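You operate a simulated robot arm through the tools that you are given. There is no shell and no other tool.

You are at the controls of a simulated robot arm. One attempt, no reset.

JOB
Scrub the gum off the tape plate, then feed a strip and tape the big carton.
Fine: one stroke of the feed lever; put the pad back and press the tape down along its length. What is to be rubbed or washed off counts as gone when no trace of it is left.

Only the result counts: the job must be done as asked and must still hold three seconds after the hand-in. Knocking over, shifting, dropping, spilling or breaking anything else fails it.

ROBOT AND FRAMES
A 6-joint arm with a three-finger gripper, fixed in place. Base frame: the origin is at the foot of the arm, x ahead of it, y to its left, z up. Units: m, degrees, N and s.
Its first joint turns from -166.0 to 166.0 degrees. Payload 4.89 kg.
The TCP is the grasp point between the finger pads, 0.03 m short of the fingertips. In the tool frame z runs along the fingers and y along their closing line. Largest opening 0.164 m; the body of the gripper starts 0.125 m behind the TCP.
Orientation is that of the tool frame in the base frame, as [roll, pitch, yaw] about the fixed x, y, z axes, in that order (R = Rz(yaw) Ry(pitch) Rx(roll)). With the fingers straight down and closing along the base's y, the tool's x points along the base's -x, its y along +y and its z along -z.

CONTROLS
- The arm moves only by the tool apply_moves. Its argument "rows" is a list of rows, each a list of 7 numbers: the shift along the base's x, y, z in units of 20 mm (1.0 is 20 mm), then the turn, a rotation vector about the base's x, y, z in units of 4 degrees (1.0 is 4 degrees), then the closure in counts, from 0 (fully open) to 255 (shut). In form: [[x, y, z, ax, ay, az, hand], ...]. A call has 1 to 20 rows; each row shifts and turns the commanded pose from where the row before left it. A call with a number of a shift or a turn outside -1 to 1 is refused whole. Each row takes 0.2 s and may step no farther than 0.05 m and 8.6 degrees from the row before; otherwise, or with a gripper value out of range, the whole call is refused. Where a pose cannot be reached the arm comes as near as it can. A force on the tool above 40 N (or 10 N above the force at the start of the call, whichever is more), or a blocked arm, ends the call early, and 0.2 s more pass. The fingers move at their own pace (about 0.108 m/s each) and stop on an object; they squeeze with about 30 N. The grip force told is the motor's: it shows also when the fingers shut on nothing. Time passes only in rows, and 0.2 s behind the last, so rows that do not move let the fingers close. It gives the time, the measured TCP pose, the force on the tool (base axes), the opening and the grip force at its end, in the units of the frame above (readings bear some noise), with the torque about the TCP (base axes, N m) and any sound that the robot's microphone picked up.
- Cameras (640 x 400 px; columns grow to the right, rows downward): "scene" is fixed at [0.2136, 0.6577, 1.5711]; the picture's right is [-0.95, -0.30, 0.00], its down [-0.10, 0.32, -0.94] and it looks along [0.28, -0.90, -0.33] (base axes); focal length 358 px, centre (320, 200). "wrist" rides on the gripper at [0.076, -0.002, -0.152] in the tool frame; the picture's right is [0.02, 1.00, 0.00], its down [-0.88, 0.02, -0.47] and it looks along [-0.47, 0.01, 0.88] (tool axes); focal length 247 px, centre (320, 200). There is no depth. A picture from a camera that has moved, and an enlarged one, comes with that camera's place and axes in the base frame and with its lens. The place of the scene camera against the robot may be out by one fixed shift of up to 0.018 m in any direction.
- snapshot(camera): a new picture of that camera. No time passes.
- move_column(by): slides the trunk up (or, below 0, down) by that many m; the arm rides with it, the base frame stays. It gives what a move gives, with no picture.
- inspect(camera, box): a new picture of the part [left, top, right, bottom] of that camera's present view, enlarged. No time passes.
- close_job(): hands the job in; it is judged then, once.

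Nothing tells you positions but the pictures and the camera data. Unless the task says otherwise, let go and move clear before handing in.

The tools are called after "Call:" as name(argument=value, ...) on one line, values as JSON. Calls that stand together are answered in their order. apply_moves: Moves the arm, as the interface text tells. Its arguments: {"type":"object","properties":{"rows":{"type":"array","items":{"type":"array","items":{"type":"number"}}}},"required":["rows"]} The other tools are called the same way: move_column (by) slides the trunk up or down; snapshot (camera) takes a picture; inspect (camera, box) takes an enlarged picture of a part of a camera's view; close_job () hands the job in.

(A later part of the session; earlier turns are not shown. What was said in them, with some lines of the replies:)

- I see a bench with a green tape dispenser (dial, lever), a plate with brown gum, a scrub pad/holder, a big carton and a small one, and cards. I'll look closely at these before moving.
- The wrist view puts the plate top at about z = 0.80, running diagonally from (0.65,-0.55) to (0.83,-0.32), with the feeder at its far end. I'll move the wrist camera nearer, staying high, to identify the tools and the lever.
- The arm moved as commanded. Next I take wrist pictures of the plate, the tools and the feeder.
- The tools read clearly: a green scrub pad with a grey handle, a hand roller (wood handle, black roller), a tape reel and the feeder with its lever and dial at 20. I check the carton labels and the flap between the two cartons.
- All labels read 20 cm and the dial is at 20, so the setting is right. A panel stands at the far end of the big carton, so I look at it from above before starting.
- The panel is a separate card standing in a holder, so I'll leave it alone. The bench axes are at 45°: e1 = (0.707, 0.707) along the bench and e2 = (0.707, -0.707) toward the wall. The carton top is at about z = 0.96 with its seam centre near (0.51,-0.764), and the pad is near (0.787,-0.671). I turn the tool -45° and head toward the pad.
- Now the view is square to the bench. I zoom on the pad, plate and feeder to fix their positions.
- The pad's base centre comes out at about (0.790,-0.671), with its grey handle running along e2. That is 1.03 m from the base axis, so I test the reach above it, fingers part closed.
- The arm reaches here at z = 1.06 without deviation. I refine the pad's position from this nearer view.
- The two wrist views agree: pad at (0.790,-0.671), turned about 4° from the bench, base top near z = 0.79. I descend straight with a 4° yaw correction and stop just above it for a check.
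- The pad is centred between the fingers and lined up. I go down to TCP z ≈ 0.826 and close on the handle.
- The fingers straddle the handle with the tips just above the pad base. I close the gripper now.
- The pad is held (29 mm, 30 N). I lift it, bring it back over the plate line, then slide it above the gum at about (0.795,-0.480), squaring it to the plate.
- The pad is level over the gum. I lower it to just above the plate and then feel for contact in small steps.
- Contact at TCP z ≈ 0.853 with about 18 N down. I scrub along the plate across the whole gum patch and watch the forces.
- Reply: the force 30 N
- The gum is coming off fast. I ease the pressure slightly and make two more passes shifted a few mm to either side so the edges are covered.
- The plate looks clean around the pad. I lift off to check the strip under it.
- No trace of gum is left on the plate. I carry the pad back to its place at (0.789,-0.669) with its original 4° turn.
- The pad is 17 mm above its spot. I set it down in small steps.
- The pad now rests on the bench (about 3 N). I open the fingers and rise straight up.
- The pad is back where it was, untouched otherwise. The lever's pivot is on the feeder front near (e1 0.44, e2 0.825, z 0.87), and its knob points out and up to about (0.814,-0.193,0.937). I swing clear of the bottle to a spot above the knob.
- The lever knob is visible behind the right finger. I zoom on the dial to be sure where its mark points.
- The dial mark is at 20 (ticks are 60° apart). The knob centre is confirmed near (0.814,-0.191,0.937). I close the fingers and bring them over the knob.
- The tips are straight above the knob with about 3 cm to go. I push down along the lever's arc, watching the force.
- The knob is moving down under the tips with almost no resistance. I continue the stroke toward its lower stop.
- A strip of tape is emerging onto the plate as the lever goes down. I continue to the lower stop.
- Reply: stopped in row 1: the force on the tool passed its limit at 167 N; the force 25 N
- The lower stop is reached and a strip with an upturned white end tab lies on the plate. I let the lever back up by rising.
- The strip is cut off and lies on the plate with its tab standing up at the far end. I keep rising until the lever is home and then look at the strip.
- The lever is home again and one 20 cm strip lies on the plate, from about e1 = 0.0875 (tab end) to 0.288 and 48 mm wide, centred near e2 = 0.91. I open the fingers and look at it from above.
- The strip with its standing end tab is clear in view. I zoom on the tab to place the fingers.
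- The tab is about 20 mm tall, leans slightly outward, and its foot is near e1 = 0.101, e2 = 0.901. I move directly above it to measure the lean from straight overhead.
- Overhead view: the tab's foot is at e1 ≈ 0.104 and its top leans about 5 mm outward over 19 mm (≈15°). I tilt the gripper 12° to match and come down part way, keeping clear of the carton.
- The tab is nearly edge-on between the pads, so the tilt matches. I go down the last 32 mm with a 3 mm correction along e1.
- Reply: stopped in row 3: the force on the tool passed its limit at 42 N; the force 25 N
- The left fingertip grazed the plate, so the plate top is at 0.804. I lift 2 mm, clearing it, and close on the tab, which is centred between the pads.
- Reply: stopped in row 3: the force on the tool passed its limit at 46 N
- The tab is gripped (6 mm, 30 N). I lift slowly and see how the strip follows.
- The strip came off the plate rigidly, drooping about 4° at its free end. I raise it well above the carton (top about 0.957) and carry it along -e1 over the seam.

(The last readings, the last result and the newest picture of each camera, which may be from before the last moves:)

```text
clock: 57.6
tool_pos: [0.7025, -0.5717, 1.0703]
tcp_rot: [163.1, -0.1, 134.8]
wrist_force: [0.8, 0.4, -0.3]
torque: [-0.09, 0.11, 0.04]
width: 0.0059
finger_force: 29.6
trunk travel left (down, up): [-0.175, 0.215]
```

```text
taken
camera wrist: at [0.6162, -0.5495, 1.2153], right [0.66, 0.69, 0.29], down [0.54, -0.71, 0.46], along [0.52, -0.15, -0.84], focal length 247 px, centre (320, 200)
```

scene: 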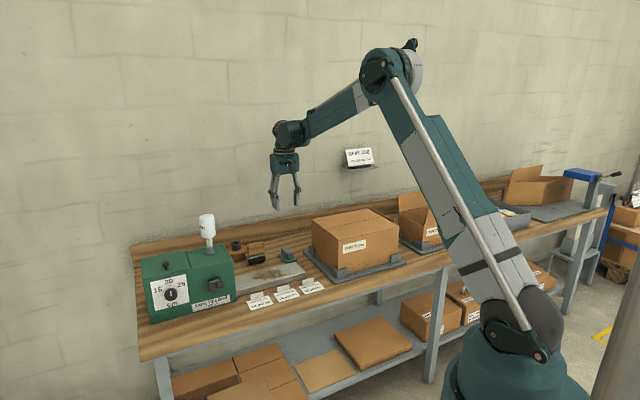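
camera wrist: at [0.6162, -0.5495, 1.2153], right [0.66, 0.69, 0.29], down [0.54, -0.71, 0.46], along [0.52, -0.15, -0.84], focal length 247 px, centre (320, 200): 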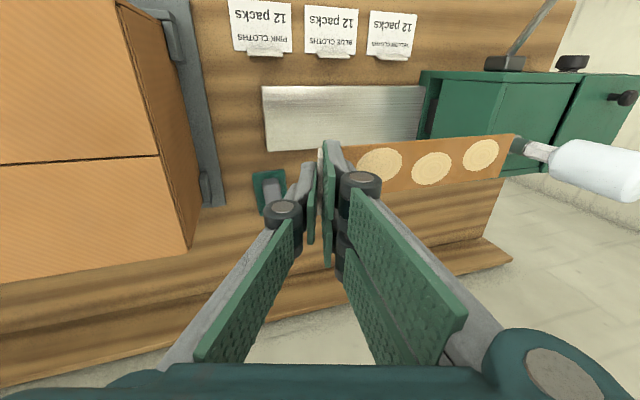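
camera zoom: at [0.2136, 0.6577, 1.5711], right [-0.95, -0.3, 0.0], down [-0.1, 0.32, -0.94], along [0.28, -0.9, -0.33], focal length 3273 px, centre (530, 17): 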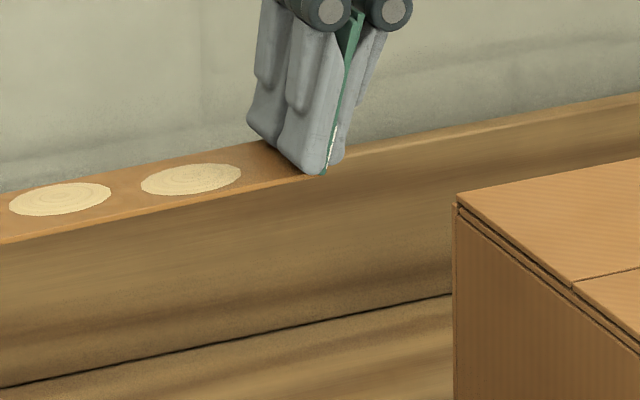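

The strip now droops only about 1.3°, so I add a small tilt and carry it over the carton.

Call:
apply_moves(rows=[[-0.967, -0.967, 0, 0.22, -0.22, 0, 255], [-0.967, -0.967, 0, 0, 0, 0, 255], [-0.967, -0.967, 0, 0, 0, 0, 255], [-0.967, -0.967, 0, 0, 0, 0, 255], [-0.967, -0.967, 0, 0, 0, 0, 255], [-0.967, -0.967, 0, 0, 0, 0, 255], [-0.967, -0.967, 0, 0, 0, 0, 255], [-0.967, -0.967, 0, 0, 0, 0, 255], [-0.967, -0.967, 0, 0, 0, 0, 255], [-0.967, -0.967, 0, 0, 0, 0, 255], [-0.967, -0.967, 0, 0, 0, 0, 255], [-0.967, -0.967, 0, 0, 0, 0, 255], [-0.967, -0.967, 0, 0, 0, 0, 255], [-0.967, -0.967, 0, 0, 0, 0, 255]])

Call:
snapshot(camera="wrist")

Call:
snapshot(camera="scene")

Call:
inspect(camera="scene", box=[295, 165, 415, 265])

```text
clock: 60.6
tool_pos: [0.4309, -0.843, 1.0709]
tcp_rot: [162.0, -0.1, 134.8]
wrist_force: [1.3, 0.9, 0.1]
torque: [-0.13, 0.12, 0.0]
width: 0.0058
finger_force: 30.6
trunk travel left (down, up): [-0.175, 0.215]
```

```text
taken
camera wrist: at [0.3421, -0.8243, 1.215], right [0.66, 0.69, 0.31], down [0.53, -0.71, 0.45], along [0.53, -0.14, -0.84], focal length 247 px, centre (320, 200)
```

wrist: 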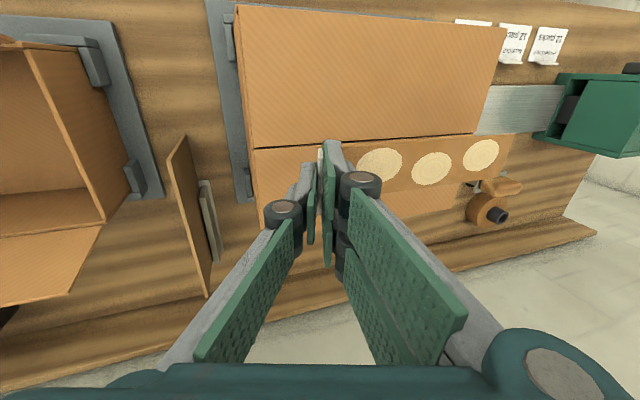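

```text
taken
```

scene: 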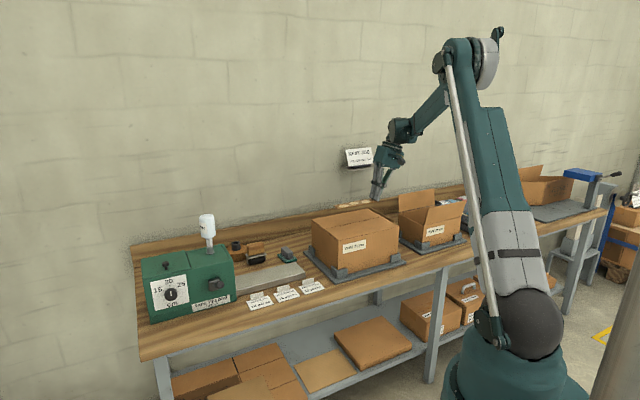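

```text
4.00 times, centred on (355, 215) of scene
camera zoom: at [0.2136, 0.6577, 1.5711], right [-0.95, -0.3, 0.0], down [-0.1, 0.32, -0.94], along [0.28, -0.9, -0.33], focal length 1432 px, centre (180, 140)
```

zoom: 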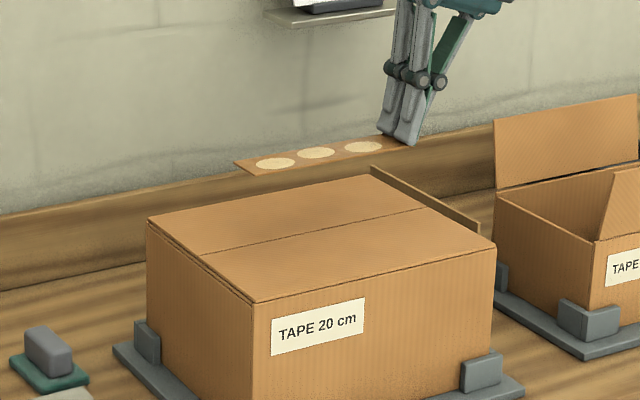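

The strip hangs level over the seam. I zoom in on the wrist view to compare the strip's edges with the seam.

Call:
inspect(camera="wrist", box=[310, 110, 530, 220])

Call:
inspect(camera="scene", box=[345, 190, 405, 215])

```text
2.91 times, centred on (420, 165) of wrist
camera zoom: at [0.3421, -0.8243, 1.215], right [0.66, 0.69, 0.31], down [0.53, -0.71, 0.45], along [0.53, -0.14, -0.84], focal length 718 px, centre (29, 302)
```

zoom: 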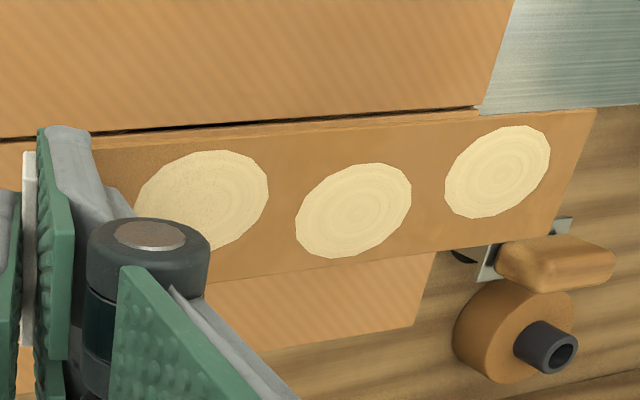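

```text
10.67 times, centred on (375, 202) of scene
camera zoom: at [0.2136, 0.6577, 1.5711], right [-0.95, -0.3, 0.0], down [-0.1, 0.32, -0.94], along [0.28, -0.9, -0.33], focal length 3819 px, centre (-267, 173)
```

zoom: 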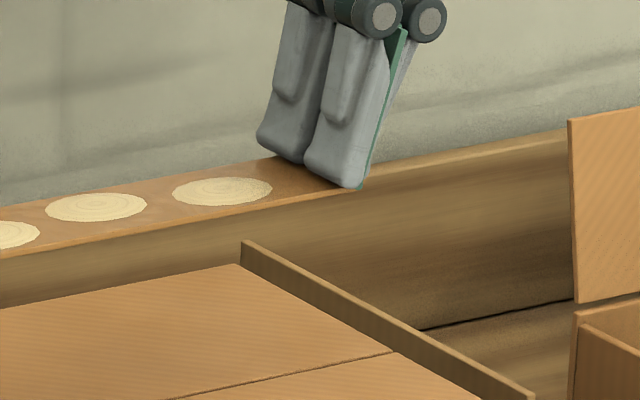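

The strip spans about e1 -0.28 to -0.08 with the carton -0.327 to -0.032, so it is centred lengthwise, and it sits within 2–3 mm of the seam across. I lower it to just above the carton and recheck.

Call:
apply_moves(rows=[[-0.07, 0.07, -1, 0, 0, 0, 255], [0, 0, -1, 0, 0, 0, 255], [0, 0, -1, 0, 0, 0, 255]])

Call:
inspect(camera="wrist", box=[230, 90, 530, 230])

Call:
inspect(camera="scene", box=[300, 180, 410, 260])

```text
clock: 61.4
tool_pos: [0.4281, -0.844, 1.0077]
tcp_rot: [162.0, 0.0, 134.9]
wrist_force: [0.6, 0.7, 0.4]
torque: [-0.1, 0.01, -0.03]
width: 0.0063
finger_force: 30.3
trunk travel left (down, up): [-0.175, 0.215]
```

```text
2.13 times, centred on (380, 160) of wrist
camera zoom: at [0.3404, -0.8226, 1.1527], right [0.66, 0.69, 0.31], down [0.53, -0.72, 0.46], along [0.53, -0.14, -0.84], focal length 527 px, centre (192, 285)
```

zoom: 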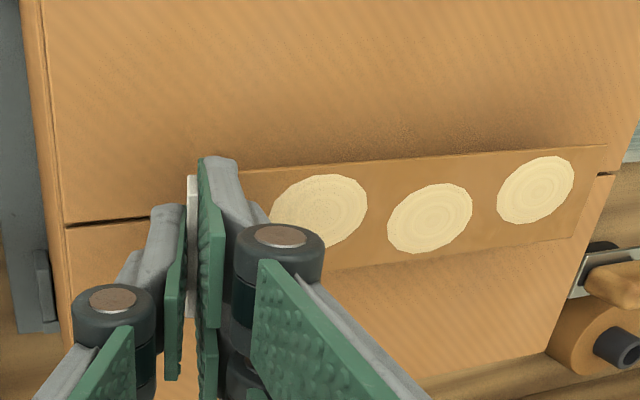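

```text
5.00 times, centred on (355, 220) of scene
camera zoom: at [0.2136, 0.6577, 1.5711], right [-0.95, -0.3, 0.0], down [-0.1, 0.32, -0.94], along [0.28, -0.9, -0.33], focal length 1790 px, centre (145, 100)
```

zoom: 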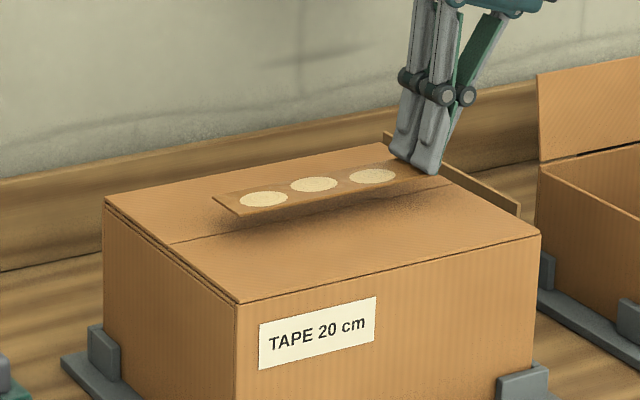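

The strip is centred on the seam within about 2 mm both ways (45 mm to either carton edge). I lower it gently to contact.

Call:
apply_moves(rows=[[-0.05, 0.05, -0.4, 0, 0, 0, 255], [0, 0, -0.2, 0, 0, 0, 255], [0, 0, -0.1, 0, 0, 0, 255]])

Call:
inspect(camera="scene", box=[310, 190, 410, 250])

Call:
inspect(camera="wrist", box=[230, 90, 530, 230])

```text
clock: 62.2
tool_pos: [0.4279, -0.8412, 0.9944]
tcp_rot: [162.1, -0.1, 134.8]
wrist_force: [-0.2, 0.2, -0.3]
torque: [-0.02, 0.01, 0.01]
width: 0.0061
finger_force: 29.8
trunk travel left (down, up): [-0.175, 0.215]
```

```text
6.40 times, centred on (360, 220) of scene
camera zoom: at [0.2136, 0.6577, 1.5711], right [-0.95, -0.3, 0.0], down [-0.1, 0.32, -0.94], along [0.28, -0.9, -0.33], focal length 2291 px, centre (64, 72)
```

zoom: 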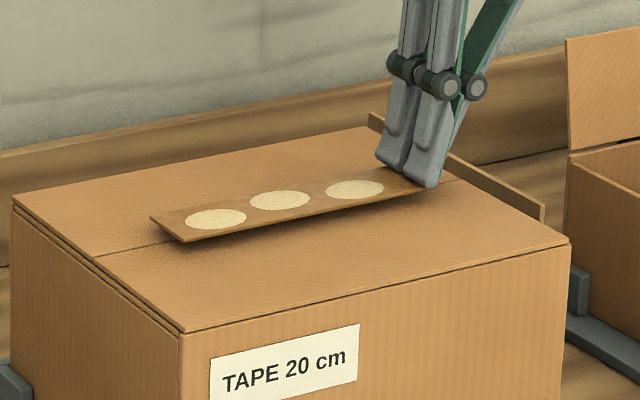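

```text
2.13 times, centred on (380, 160) of wrist
camera zoom: at [0.34, -0.8213, 1.1385], right [0.66, 0.69, 0.31], down [0.53, -0.72, 0.46], along [0.53, -0.14, -0.84], focal length 527 px, centre (192, 285)
```

zoom: 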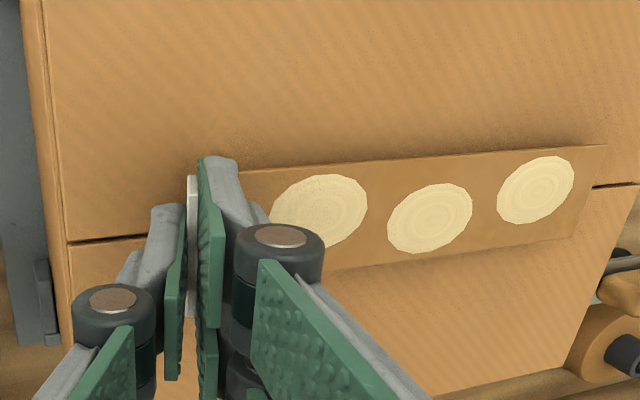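

Call:
apply_moves(rows=[[0, 0, -0.1, 0, 0, 0, 255], [0, 0, -0.05, 0, 0, 0, 255]])

Call:
inspect(camera="scene", box=[325, 190, 395, 240])

```text
clock: 62.8
tool_pos: [0.4277, -0.8404, 0.9926]
tcp_rot: [162.0, -0.2, 134.8]
wrist_force: [0.6, 0.9, -0.2]
torque: [0.02, 0.02, -0.01]
width: 0.0061
finger_force: 29.9
trunk travel left (down, up): [-0.175, 0.215]
```

```text
8.00 times, centred on (360, 215) of scene
camera zoom: at [0.2136, 0.6577, 1.5711], right [-0.95, -0.3, 0.0], down [-0.1, 0.32, -0.94], along [0.28, -0.9, -0.33], focal length 2864 px, centre (0, 80)
```

zoom: 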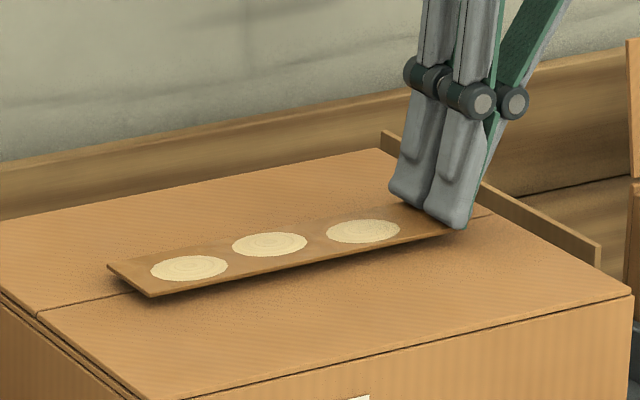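

Call:
apply_moves(rows=[[0, 0, -0.1, -0.13, 0.13, 0, 255], [0, 0, -0.1, 0, 0, 0, 255], [0, 0, -0.05, 0, 0, 0, 255]])

Call:
inspect(camera="scene", box=[325, 190, 395, 240])

```text
clock: 63.6
tool_pos: [0.4289, -0.8417, 0.9889]
tcp_rot: [162.7, 0.1, 134.7]
wrist_force: [1.6, 0.6, 3.4]
torque: [0.02, -0.09, -0.06]
width: 0.0063
finger_force: 29.7
trunk travel left (down, up): [-0.175, 0.215]
```

```text
8.00 times, centred on (360, 215) of scene
camera zoom: at [0.2136, 0.6577, 1.5711], right [-0.95, -0.3, 0.0], down [-0.1, 0.32, -0.94], along [0.28, -0.9, -0.33], focal length 2864 px, centre (0, 80)
```

zoom: 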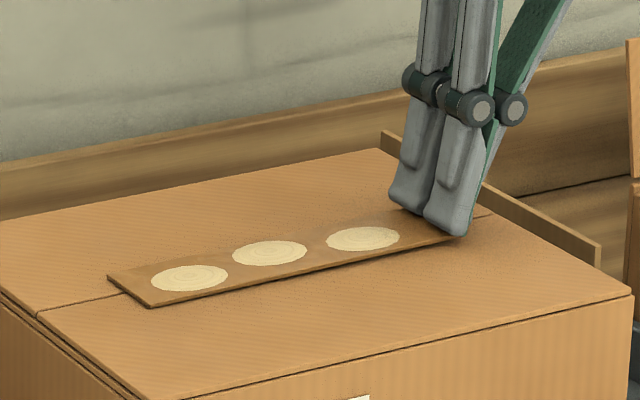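

The strip rests level on the seam with about 3 N. I release slightly and withdraw along the tilted tool axis so the tab isn't dragged.

Call:
apply_moves(rows=[[0, 0, 0, 0, 0, 0, 240], [0, 0, 0, 0, 0, 0, 236]])

Call:
inspect(camera="scene", box=[325, 190, 395, 240])

Call:
inspect(camera="wrist", box=[230, 90, 530, 230])

```text
clock: 64.2
tool_pos: [0.4282, -0.8402, 0.9875]
tcp_rot: [162.6, 0.0, 134.7]
wrist_force: [0.3, 1.1, 2.4]
torque: [0.06, 0.0, 0.0]
width: 0.0113
finger_force: 0.0
trunk travel left (down, up): [-0.175, 0.215]
```

```text
8.00 times, centred on (360, 215) of scene
camera zoom: at [0.2136, 0.6577, 1.5711], right [-0.95, -0.3, 0.0], down [-0.1, 0.32, -0.94], along [0.28, -0.9, -0.33], focal length 2864 px, centre (0, 80)
```

zoom: 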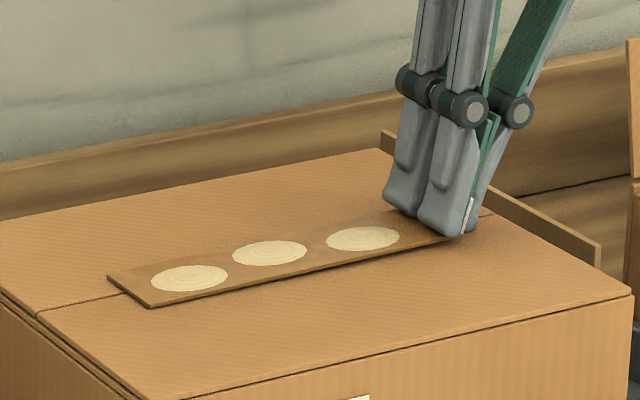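

```text
2.13 times, centred on (380, 160) of wrist
camera zoom: at [0.3411, -0.8195, 1.1327], right [0.66, 0.69, 0.3], down [0.53, -0.71, 0.46], along [0.53, -0.14, -0.84], focal length 527 px, centre (192, 285)
```

zoom: 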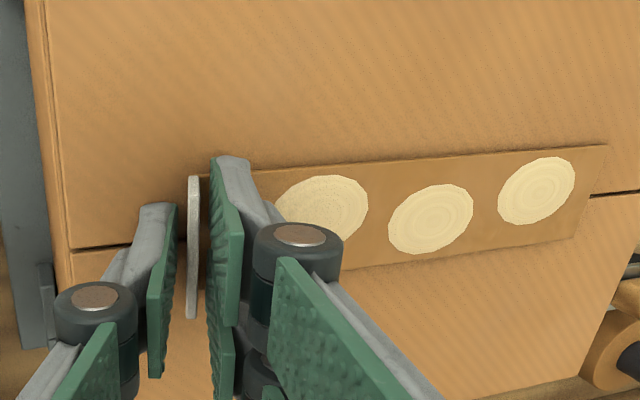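

The tab is free between the pads. I withdraw along the tool axis.

Call:
apply_moves(rows=[[-0.1, -0.1, 0.45, 0, 0, 0, 230], [-0.21, -0.21, 0.95, 0, 0, 0, 220], [-0.21, -0.21, 0.95, 0, 0, 0, 220], [-0.21, -0.21, 0.95, 0, 0, 0, 220], [0, 0, 1, -0.7, 0.7, 0, 220], [0, 0, 1, -0.7, 0.7, 0, 220], [0, 0, 1, -0.7, 0.7, 0, 220], [0, 0, 1, -0.7, 0.7, 0, 220], [0, 0, 0, -0.26, 0.26, 0, 220]])

Call:
snapshot(camera="wrist")

Call:
inspect(camera="scene", box=[310, 190, 410, 250])

```text
clock: 66.2
tool_pos: [0.4132, -0.8561, 1.133]
tcp_rot: [-179.9, -0.1, 134.8]
wrist_force: [-0.5, 0.3, 0.3]
torque: [-0.02, -0.01, 0.02]
width: 0.0226
finger_force: 0.1
trunk travel left (down, up): [-0.175, 0.215]
```

```text
taken
camera wrist: at [0.3588, -0.8027, 1.2852], right [0.69, 0.72, 0.0], down [0.63, -0.61, 0.47], along [0.34, -0.33, -0.88], focal length 247 px, centre (320, 200)
```

wrist: 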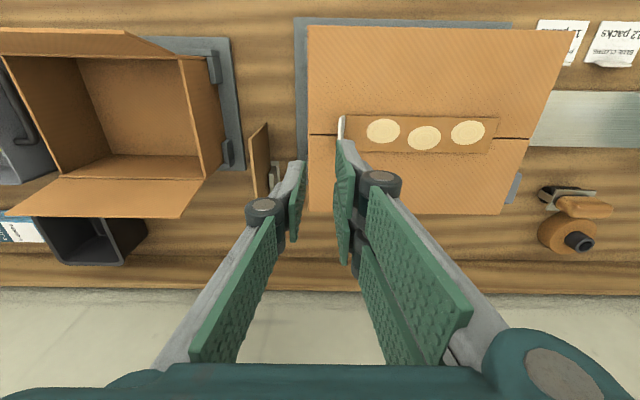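

```text
6.40 times, centred on (360, 220) of scene
camera zoom: at [0.2136, 0.6577, 1.5711], right [-0.95, -0.3, 0.0], down [-0.1, 0.32, -0.94], along [0.28, -0.9, -0.33], focal length 2291 px, centre (64, 72)
```

zoom: 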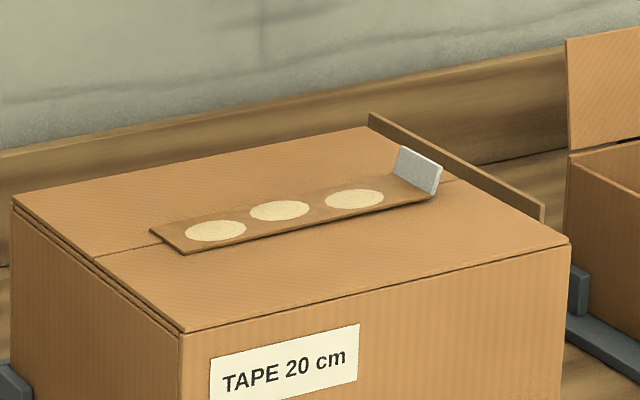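

The tape lies along the seam, centred lengthwise and within 3 mm of it across. The three pale ovals look like unpressed blisters, so I'll close the fingers and press over the middle one first to see the effect.

Call:
apply_moves(rows=[[0.97, 0.97, 0, 0, 0, 0, 255], [0.97, 0.97, 0, 0, 0, 0, 255], [0.97, 0.97, 0, 0, 0, 0, 255], [0.97, 0.97, 0, 0, 0, 0, 255], [0.97, 0.97, 0, 0, 0, 0, 255], [0.05, -0.05, -1, 0, 0, 0, 255], [0, 0, -1, 0, 0, 0, 255], [0, 0, -1, 0, 0, 0, 255], [0, 0, -1, 0, 0, 0, 255], [0, 0, -1, 0, 0, 0, 255], [0, 0, -1, 0, 0, 0, 255]])

Call:
snapshot(camera="wrist")

Call:
inspect(camera="scene", box=[310, 180, 410, 250])

```text
clock: 68.6
tool_pos: [0.5101, -0.7598, 1.0134]
tcp_rot: [-179.9, 0.0, 134.7]
wrist_force: [-0.8, 1.3, -0.2]
torque: [-0.08, -0.07, 0.01]
width: 0.0
finger_force: 30.2
trunk travel left (down, up): [-0.175, 0.215]
```

```text
taken
camera wrist: at [0.4566, -0.7054, 1.1659], right [0.69, 0.72, 0.0], down [0.63, -0.61, 0.47], along [0.34, -0.33, -0.88], focal length 247 px, centre (320, 200)
```

wrist: 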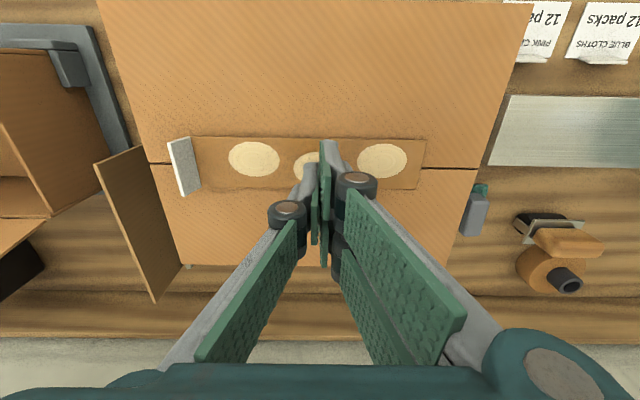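

```text
5.71 times, centred on (360, 215) of scene
camera zoom: at [0.2136, 0.6577, 1.5711], right [-0.95, -0.3, 0.0], down [-0.1, 0.32, -0.94], along [0.28, -0.9, -0.33], focal length 2046 px, centre (91, 114)
```

zoom: 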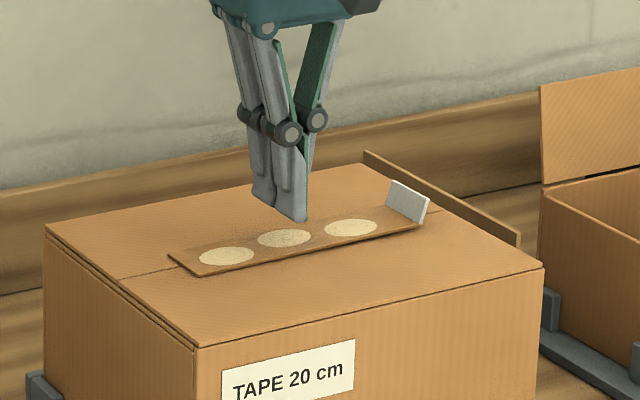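

Call:
apply_moves(rows=[[0, 0, -0.6, 0, 0, 0, 255], [0, 0, -0.4, 0, 0, 0, 255], [0, 0, -0.1, 0, 0, 0, 255], [0, 0, -0.05, 0, 0, 0, 255]])

Call:
inspect(camera="scene", box=[310, 180, 410, 250])

```text
clock: 69.6
tool_pos: [0.5106, -0.7604, 0.989]
tcp_rot: [-180.0, 0.0, 134.9]
wrist_force: [-0.1, -0.9, 0.1]
torque: [0.01, 0.02, -0.02]
width: 0.0
finger_force: 30.0
trunk travel left (down, up): [-0.175, 0.215]
```

```text
5.71 times, centred on (360, 215) of scene
camera zoom: at [0.2136, 0.6577, 1.5711], right [-0.95, -0.3, 0.0], down [-0.1, 0.32, -0.94], along [0.28, -0.9, -0.33], focal length 2046 px, centre (91, 114)
```

zoom: 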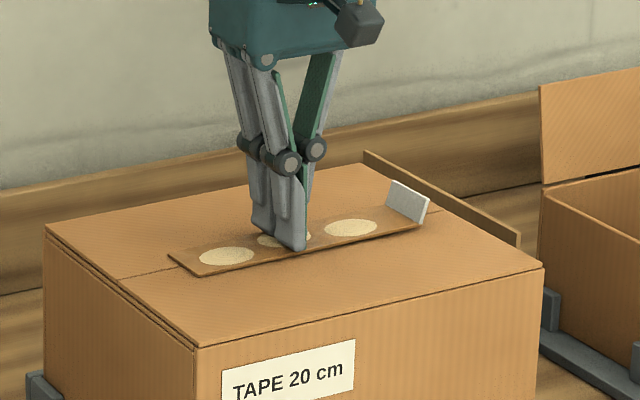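

Call:
apply_moves(rows=[[0, 0, -0.05, 0, 0, 0, 255], [0, 0, -0.05, 0, 0, 0, 255]])

```text
clock: 70.2
tool_pos: [0.5117, -0.7589, 0.9882]
tcp_rot: [180.0, 0.0, 134.8]
wrist_force: [-0.1, -0.4, 0.1]
torque: [0.01, 0.01, 0.01]
width: 0.0
finger_force: 30.4
trunk travel left (down, up): [-0.175, 0.215]
```

No contact yet at TCP z ≈ 0.988, so I keep stepping down by 1 mm.

Call:
apply_moves(rows=[[0, 0, -0.05, 0, 0, 0, 255], [0, 0, -0.05, 0, 0, 0, 255]])

```text
clock: 70.8
tool_pos: [0.5098, -0.7595, 0.9879]
tcp_rot: [-179.9, 0.0, 134.8]
wrist_force: [9.0, -1.9, 16.3]
torque: [-0.01, -0.12, 0.0]
width: 0.006
finger_force: 30.0
trunk travel left (down, up): [-0.175, 0.215]
```

Contact at about 16 N. I hold briefly, lift 2 cm and look at the oval.

Call:
apply_moves(rows=[[0, 0, 0, 0, 0, 0, 255], [0, 0, 0.6, 0, 0, 0, 255], [0, 0, 1, 0, 0, 0, 255]])

Call:
inspect(camera="scene", box=[310, 180, 410, 250])

Call:
inspect(camera="wrist", box=[150, 110, 450, 220])

```text
clock: 71.6
tool_pos: [0.5121, -0.7608, 1.0189]
tcp_rot: [-180.0, 0.0, 134.8]
wrist_force: [-0.5, -0.7, -1.1]
torque: [0.09, 0.05, -0.02]
width: 0.0
finger_force: 29.9
trunk travel left (down, up): [-0.175, 0.215]
```

```text
5.71 times, centred on (360, 215) of scene
camera zoom: at [0.2136, 0.6577, 1.5711], right [-0.95, -0.3, 0.0], down [-0.1, 0.32, -0.94], along [0.28, -0.9, -0.33], focal length 2046 px, centre (91, 114)
```

zoom: 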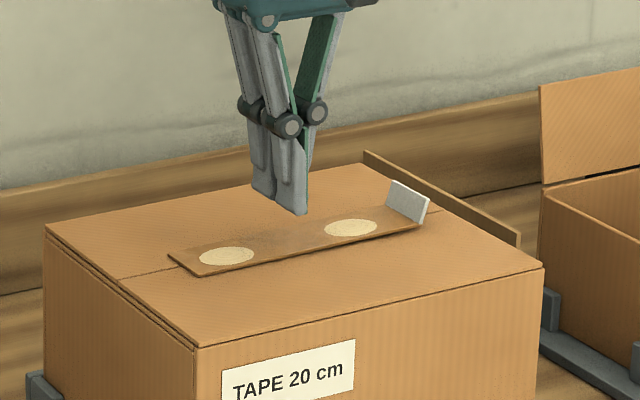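

```text
2.13 times, centred on (300, 165) of wrist
camera zoom: at [0.457, -0.707, 1.171], right [0.69, 0.72, 0.0], down [0.63, -0.61, 0.47], along [0.34, -0.33, -0.88], focal length 527 px, centre (363, 275)
```

zoom: 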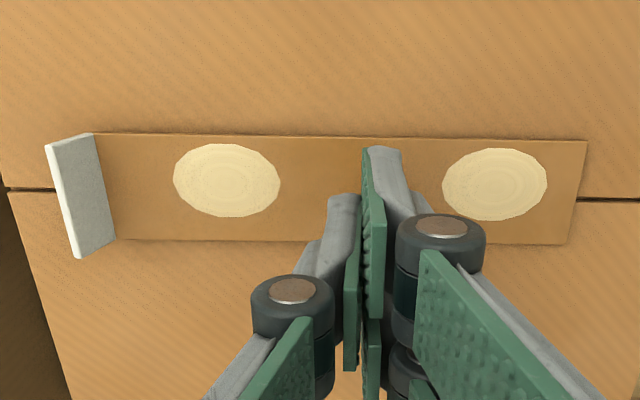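

The middle oval vanished under the press, so pressing with the fingertips works. I now press the one toward the feeder at about e1 = -0.120.

Call:
apply_moves(rows=[[0.567, 0.743, 0, 0, 0, 0, 255], [0.567, 0.743, 0, 0, 0, 0, 255], [0.567, 0.743, 0, 0, 0, 0, 255], [0, 0, -0.8, 0, 0, 0, 255], [0, 0, -0.5, 0, 0, 0, 255], [0, 0, -0.15, 0, 0, 0, 255], [0, 0, -0.1, 0, 0, 0, 255], [0, 0, -0.05, 0, 0, 0, 255]])

```text
clock: 73.4
tool_pos: [0.5441, -0.7147, 0.9874]
tcp_rot: [180.0, 0.0, 134.8]
wrist_force: [0.6, -0.8, -0.3]
torque: [-0.01, 0.01, 0.0]
width: 0.0
finger_force: 30.3
trunk travel left (down, up): [-0.175, 0.215]
```

Call:
apply_moves(rows=[[0, 0, -0.05, 0, 0, 0, 255], [0, 0, -0.05, 0, 0, 0, 255]])

```text
clock: 74.0
tool_pos: [0.5446, -0.7142, 0.987]
tcp_rot: [-179.9, 0.1, 134.8]
wrist_force: [-0.3, -9.4, 19.4]
torque: [-0.2, 0.0, 0.04]
width: 0.006
finger_force: 30.1
trunk travel left (down, up): [-0.175, 0.215]
```

Call:
apply_moves(rows=[[0, 0, 0, 0, 0, 0, 255], [0, 0, 0.6, 0, 0, 0, 255], [0, 0, 1, 0, 0, 0, 255]])

Call:
inspect(camera="scene", box=[310, 180, 410, 250])

Call:
inspect(camera="wrist", box=[100, 110, 400, 220])

```text
clock: 74.8
tool_pos: [0.5447, -0.7139, 1.0181]
tcp_rot: [-180.0, 0.0, 134.8]
wrist_force: [0.4, -0.5, -0.2]
torque: [0.09, 0.07, -0.01]
width: 0.0001
finger_force: 30.0
trunk travel left (down, up): [-0.175, 0.215]
```

```text
5.71 times, centred on (360, 215) of scene
camera zoom: at [0.2136, 0.6577, 1.5711], right [-0.95, -0.3, 0.0], down [-0.1, 0.32, -0.94], along [0.28, -0.9, -0.33], focal length 2046 px, centre (91, 114)
```

zoom: 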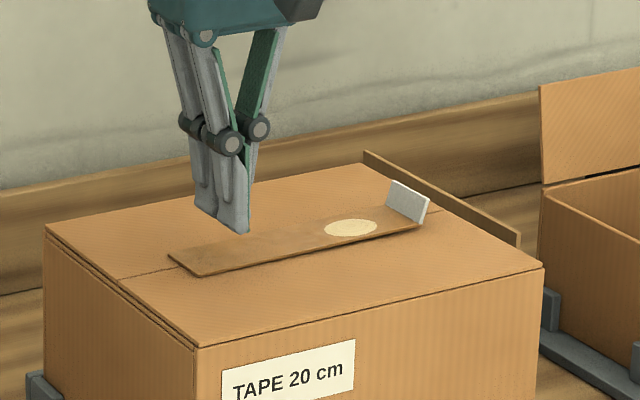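

```text
2.13 times, centred on (250, 165) of wrist
camera zoom: at [0.4902, -0.6609, 1.1704], right [0.69, 0.72, 0.0], down [0.63, -0.61, 0.47], along [0.34, -0.33, -0.88], focal length 527 px, centre (469, 275)
```

zoom: 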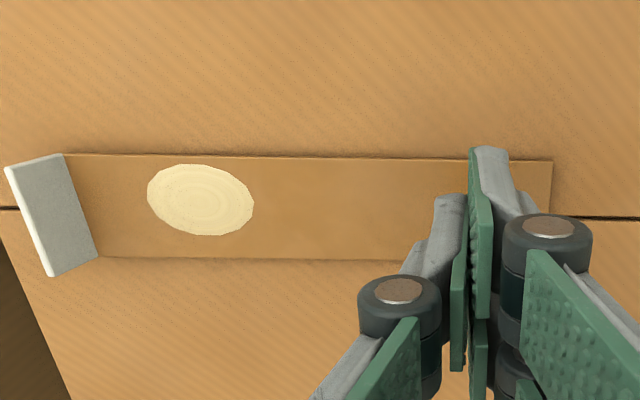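

Two of three are gone. I press the spots between and then the last oval near the tab, checking each time.

Call:
apply_moves(rows=[[-0.972, -0.972, 0, 0, 0, 0, 255], [0, 0, -0.8, 0, 0, 0, 255], [0, 0, -0.5, 0, 0, 0, 255], [0, 0, -0.2, 0, 0, 0, 255], [0, 0, -0.05, 0, 0, 0, 255], [0, 0, -0.04, 0, 0, 0, 255]])

```text
clock: 76.3
tool_pos: [0.5251, -0.7339, 0.9875]
tcp_rot: [-179.8, 0.1, 134.8]
wrist_force: [-0.6, 4.9, 24.4]
torque: [0.19, 0.07, 0.03]
width: 0.006
finger_force: 29.6
trunk travel left (down, up): [-0.175, 0.215]
stopped in row 6: the force on the tool passed its limit at 42 N (the readings are from after the stop); the commanded pose is now the measured one
```

Call:
apply_moves(rows=[[0, 0, 0.6, 0, 0, 0, 255], [0, 0, 1, 0, 0, 0, 255], [-0.95, -1, 0, 0, 0, 0, 255], [-0.95, -1, 0, 0, 0, 0, 255], [-0.99, -1, 0, 0, 0, 0, 255], [0, 0, -0.8, 0, 0, 0, 255], [0, 0, -0.5, 0, 0, 0, 255], [0, 0, -0.2, 0, 0, 0, 255], [0, 0, -0.05, 0, 0, 0, 255], [0, 0, -0.04, 0, 0, 0, 255]])

```text
clock: 78.4
tool_pos: [0.4671, -0.7965, 0.9884]
tcp_rot: [-180.0, 0.2, 134.7]
wrist_force: [-1.7, 3.3, 27.3]
torque: [0.17, 0.1, 0.0]
width: 0.0062
finger_force: 30.3
trunk travel left (down, up): [-0.175, 0.215]
stopped in row 10: the force on the tool passed its limit at 44 N (the readings are from after the stop); the commanded pose is now the measured one
```

Pressed near the tab with about 27 N. I lift and look at the tape.

Call:
apply_moves(rows=[[0, 0, 0.6, 0, 0, 0, 255], [0, 0, 1, 0, 0, 0, 255], [0, 0, 1, 0, 0, 0, 255]])

Call:
inspect(camera="scene", box=[310, 180, 410, 250])

Call:
snapshot(camera="wrist")

```text
clock: 79.2
tool_pos: [0.4687, -0.7974, 1.0389]
tcp_rot: [-180.0, 0.1, 134.8]
wrist_force: [0.6, 0.5, 0.0]
torque: [0.03, 0.05, 0.0]
width: 0.0
finger_force: 30.0
trunk travel left (down, up): [-0.175, 0.215]
```

```text
5.71 times, centred on (360, 215) of scene
camera zoom: at [0.2136, 0.6577, 1.5711], right [-0.95, -0.3, 0.0], down [-0.1, 0.32, -0.94], along [0.28, -0.9, -0.33], focal length 2046 px, centre (91, 114)
```

zoom: 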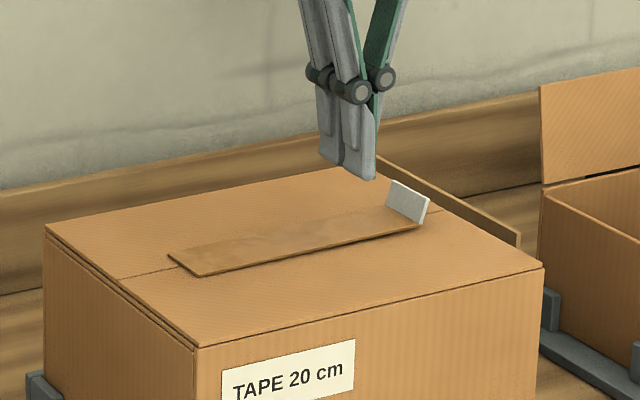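

```text
taken
camera wrist: at [0.4133, -0.7431, 1.1901], right [0.69, 0.72, 0.0], down [0.63, -0.61, 0.47], along [0.34, -0.33, -0.88], focal length 247 px, centre (320, 200)
```

wrist: 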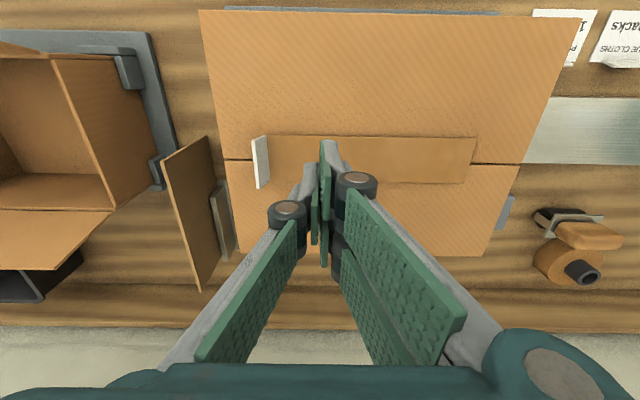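

All three blisters are gone and the tape hasn't moved. For full contact along the length I also press near the tab end, between, and at the free end.

Call:
apply_moves(rows=[[-0.85, -0.85, 0, 0, 0, 0, 255], [0, 0, -1, 0, 0, 0, 255], [0, 0, -1, 0, 0, 0, 255], [0, 0, -0.5, 0, 0, 0, 255], [0, 0, -0.15, 0, 0, 0, 255], [0, 0, -0.05, 0, 0, 0, 255]])

```text
clock: 80.5
tool_pos: [0.4522, -0.8132, 0.9887]
tcp_rot: [-179.8, 0.3, 134.9]
wrist_force: [0.2, 2.1, 24.1]
torque: [0.19, 0.11, -0.01]
width: 0.0062
finger_force: 30.5
trunk travel left (down, up): [-0.175, 0.215]
stopped in row 6: the force on the tool passed its limit at 46 N (the readings are from after the stop); the commanded pose is now the measured one
```

Call:
apply_moves(rows=[[0, 0, 0.6, 0, 0, 0, 255], [0, 0, 1, 0, 0, 0, 255], [0.925, 0.925, 0, 0, 0, 0, 255], [0.925, 0.925, 0, 0, 0, 0, 255], [0, 0, -0.8, 0, 0, 0, 255], [0, 0, -0.6, 0, 0, 0, 255], [0, 0, -0.15, 0, 0, 0, 255], [0, 0, -0.05, 0, 0, 0, 255], [0, 0, -0.05, 0, 0, 0, 255]])

```text
clock: 82.5
tool_pos: [0.49, -0.7768, 0.9883]
tcp_rot: [-179.8, 0.3, 134.8]
wrist_force: [15.7, -4.6, 32.7]
torque: [0.1, -0.25, -0.03]
width: 0.006
finger_force: 30.3
trunk travel left (down, up): [-0.175, 0.215]
```

Call:
apply_moves(rows=[[0, 0, 0.6, 0, 0, 0, 255], [0, 0, 1, 0, 0, 0, 255], [0.935, 0.935, 0, 0, 0, 0, 255], [0.935, 0.935, 0, 0, 0, 0, 255], [0.935, 0.935, 0, 0, 0, 0, 255], [0.935, 0.935, 0, 0, 0, 0, 255], [0, 0, -0.8, 0, 0, 0, 255], [0, 0, -0.6, 0, 0, 0, 255], [0, 0, -0.15, 0, 0, 0, 255], [0, 0, -0.05, 0, 0, 0, 255]])

```text
clock: 84.7
tool_pos: [0.5649, -0.7021, 0.9866]
tcp_rot: [-179.8, 0.3, 134.7]
wrist_force: [0.2, 0.1, 2.7]
torque: [-0.06, 0.06, 0.01]
width: 0.0058
finger_force: 30.2
trunk travel left (down, up): [-0.175, 0.215]
```

Call:
apply_moves(rows=[[0, 0, -0.05, 0, 0, 0, 255], [0, 0, 0, 0, 0, 0, 255]])

```text
clock: 85.3
tool_pos: [0.5653, -0.7026, 0.987]
tcp_rot: [-179.9, 0.2, 134.9]
wrist_force: [2.1, 2.0, 10.7]
torque: [0.14, -0.03, -0.04]
width: 0.0059
finger_force: 30.1
trunk travel left (down, up): [-0.175, 0.215]
```

Call:
apply_moves(rows=[[0, 0, -0.03, 0, 0, 0, 255], [0, 0, 0, 0, 0, 0, 255], [0, 0, 0.6, 0, 0, 0, 255], [0, 0, 1, 0, 0, 0, 255], [0, 0, 1, 0, 0, 0, 255], [0, 0, 1, 0, 0, 0, 255], [0, 0, 1, 0, 0, 0, 255], [-0.9, 0.9, 1, 0, 0, 0, 255], [-0.9, 0.9, 1, 0, 0, 0, 255], [-0.9, 0.9, 1, 0, 0, 0, 255], [-0.9, 0.9, 1, 0, 0, 0, 200], [-0.9, 0.9, 1, 0, 0, 0, 100], [-0.9, 0.9, 0, 0, 0, 0, 0], [-0.9, 0.9, 0, 0, 0, 0, 0]])

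Call:
snapshot(camera="wrist")

Call:
snapshot(camera="scene")

Call:
inspect(camera="scene", box=[310, 190, 410, 250])

Call:
inspect(camera="scene", box=[140, 205, 330, 325])

```text
clock: 88.3
tool_pos: [0.4408, -0.5765, 1.1764]
tcp_rot: [-179.9, 0.2, 134.9]
wrist_force: [0.3, -1.0, -0.9]
torque: [0.13, 0.13, 0.01]
width: 0.1638
finger_force: 0.1
trunk travel left (down, up): [-0.175, 0.215]
```

```text
taken
camera wrist: at [0.3862, -0.5216, 1.328], right [0.69, 0.72, 0.0], down [0.63, -0.61, 0.48], along [0.34, -0.33, -0.88], focal length 247 px, centre (320, 200)
```

wrist: 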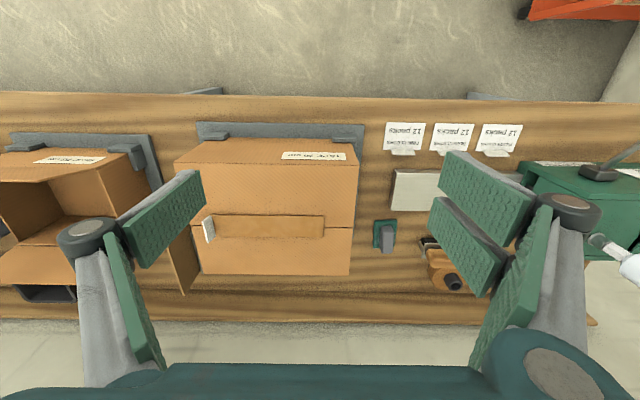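

```text
taken
```

scene: 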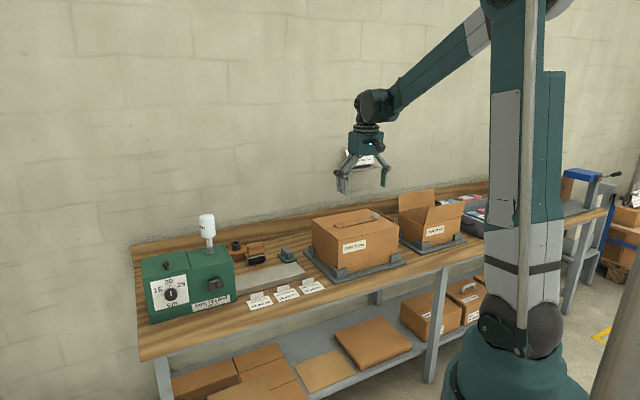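

```text
6.40 times, centred on (360, 220) of scene
camera zoom: at [0.2136, 0.6577, 1.5711], right [-0.95, -0.3, 0.0], down [-0.1, 0.32, -0.94], along [0.28, -0.9, -0.33], focal length 2291 px, centre (64, 72)
```

zoom: 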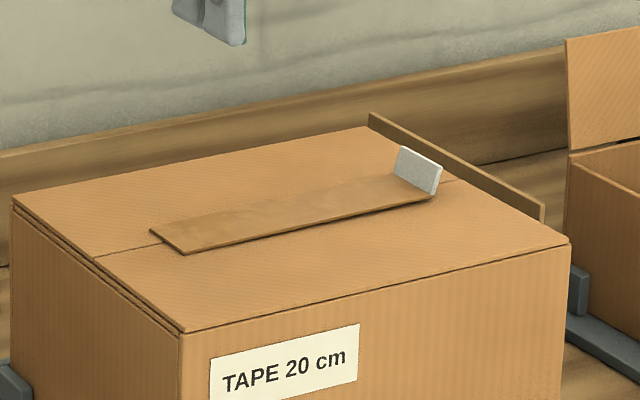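

```text
3.33 times, centred on (235, 265) of scene
camera zoom: at [0.2136, 0.6577, 1.5711], right [-0.95, -0.3, 0.0], down [-0.1, 0.32, -0.94], along [0.28, -0.9, -0.33], focal length 1193 px, centre (603, -17)
```

zoom: 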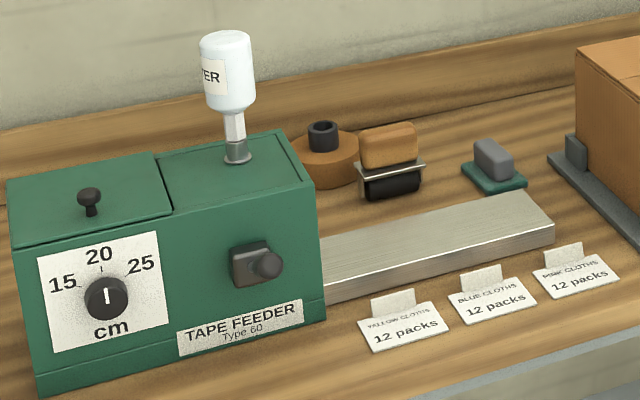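

Everything stands in place: pad back, plate clean, lever home, tape on the seam. I take last close looks for any remaining trace on the tape or plate.

Call:
inspect(camera="wrist", box=[190, 200, 350, 260])

Call:
inspect(camera="scene", box=[230, 250, 315, 300])

Call:
inspect(camera="scene", box=[328, 205, 385, 235])

```text
4.00 times, centred on (270, 230) of wrist
camera zoom: at [0.3862, -0.5216, 1.328], right [0.69, 0.72, 0.0], down [0.63, -0.61, 0.48], along [0.34, -0.33, -0.88], focal length 988 px, centre (520, 80)
```

zoom: 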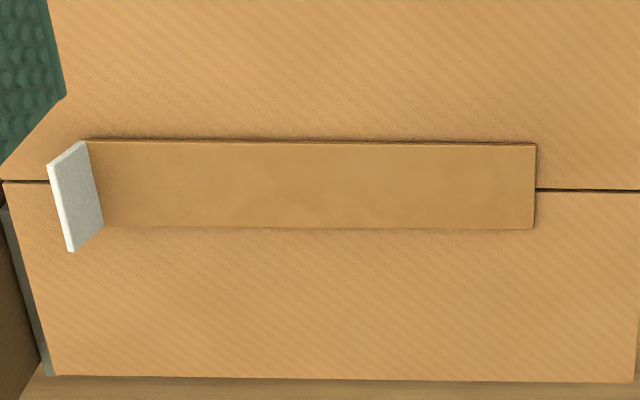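

```text
7.53 times, centred on (272, 275) of scene
camera zoom: at [0.2136, 0.6577, 1.5711], right [-0.95, -0.3, 0.0], down [-0.1, 0.32, -0.94], along [0.28, -0.9, -0.33], focal length 2696 px, centre (678, -365)
```

zoom: 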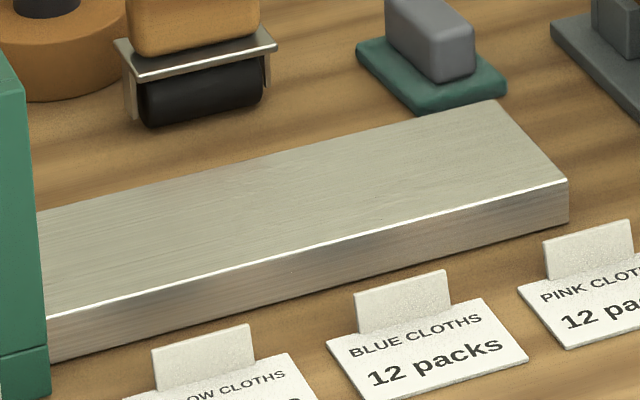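

```text
11.23 times, centred on (356, 220) of scene
camera zoom: at [0.2136, 0.6577, 1.5711], right [-0.95, -0.3, 0.0], down [-0.1, 0.32, -0.94], along [0.28, -0.9, -0.33], focal length 4020 px, centre (-90, -25)
```

zoom: 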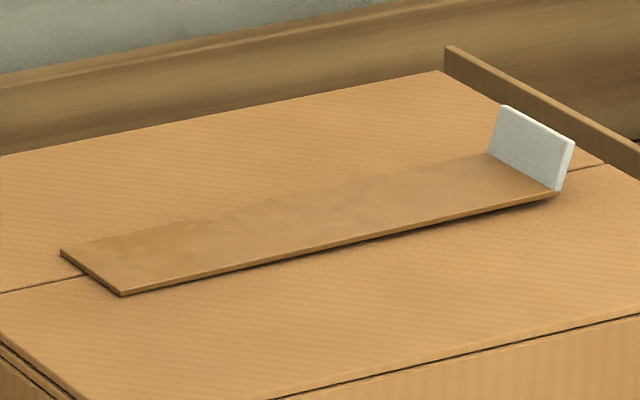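

The tape is flat on the seam with no blister left, and the plate is clean. The pad is back in place, the lever is home and nothing else has moved. The gripper is open and clear, so I hand in.

Call:
close_job()

```text
The job is handed in.
```

The job is done and handed in; I don't have the judge's verdict.

- **Gum:** I scrubbed the tape plate with the green pad, and close-up pictures show no trace left.
- **Pad:** It is back in its original spot.
- **Strip:** I gave the feed lever one stroke with the dial at 20, matching the carton label. It fed a strip about 20 cm long, and the lever returned to its home position.
- **Tape:** The strip lies along the seam of the big carton, about centred lengthwise and within about 3 mm of the seam. I pressed it at seven points from end to end, and the three pale spots on it, which looked like blisters, are gone. I pressed with the closed fingers and left the hand roller alone.

The last pictures show nothing else moved or knocked over. At the bottom of the lever stroke the force briefly reached 167 N when the lever hit its stop. I saw no damage from it.
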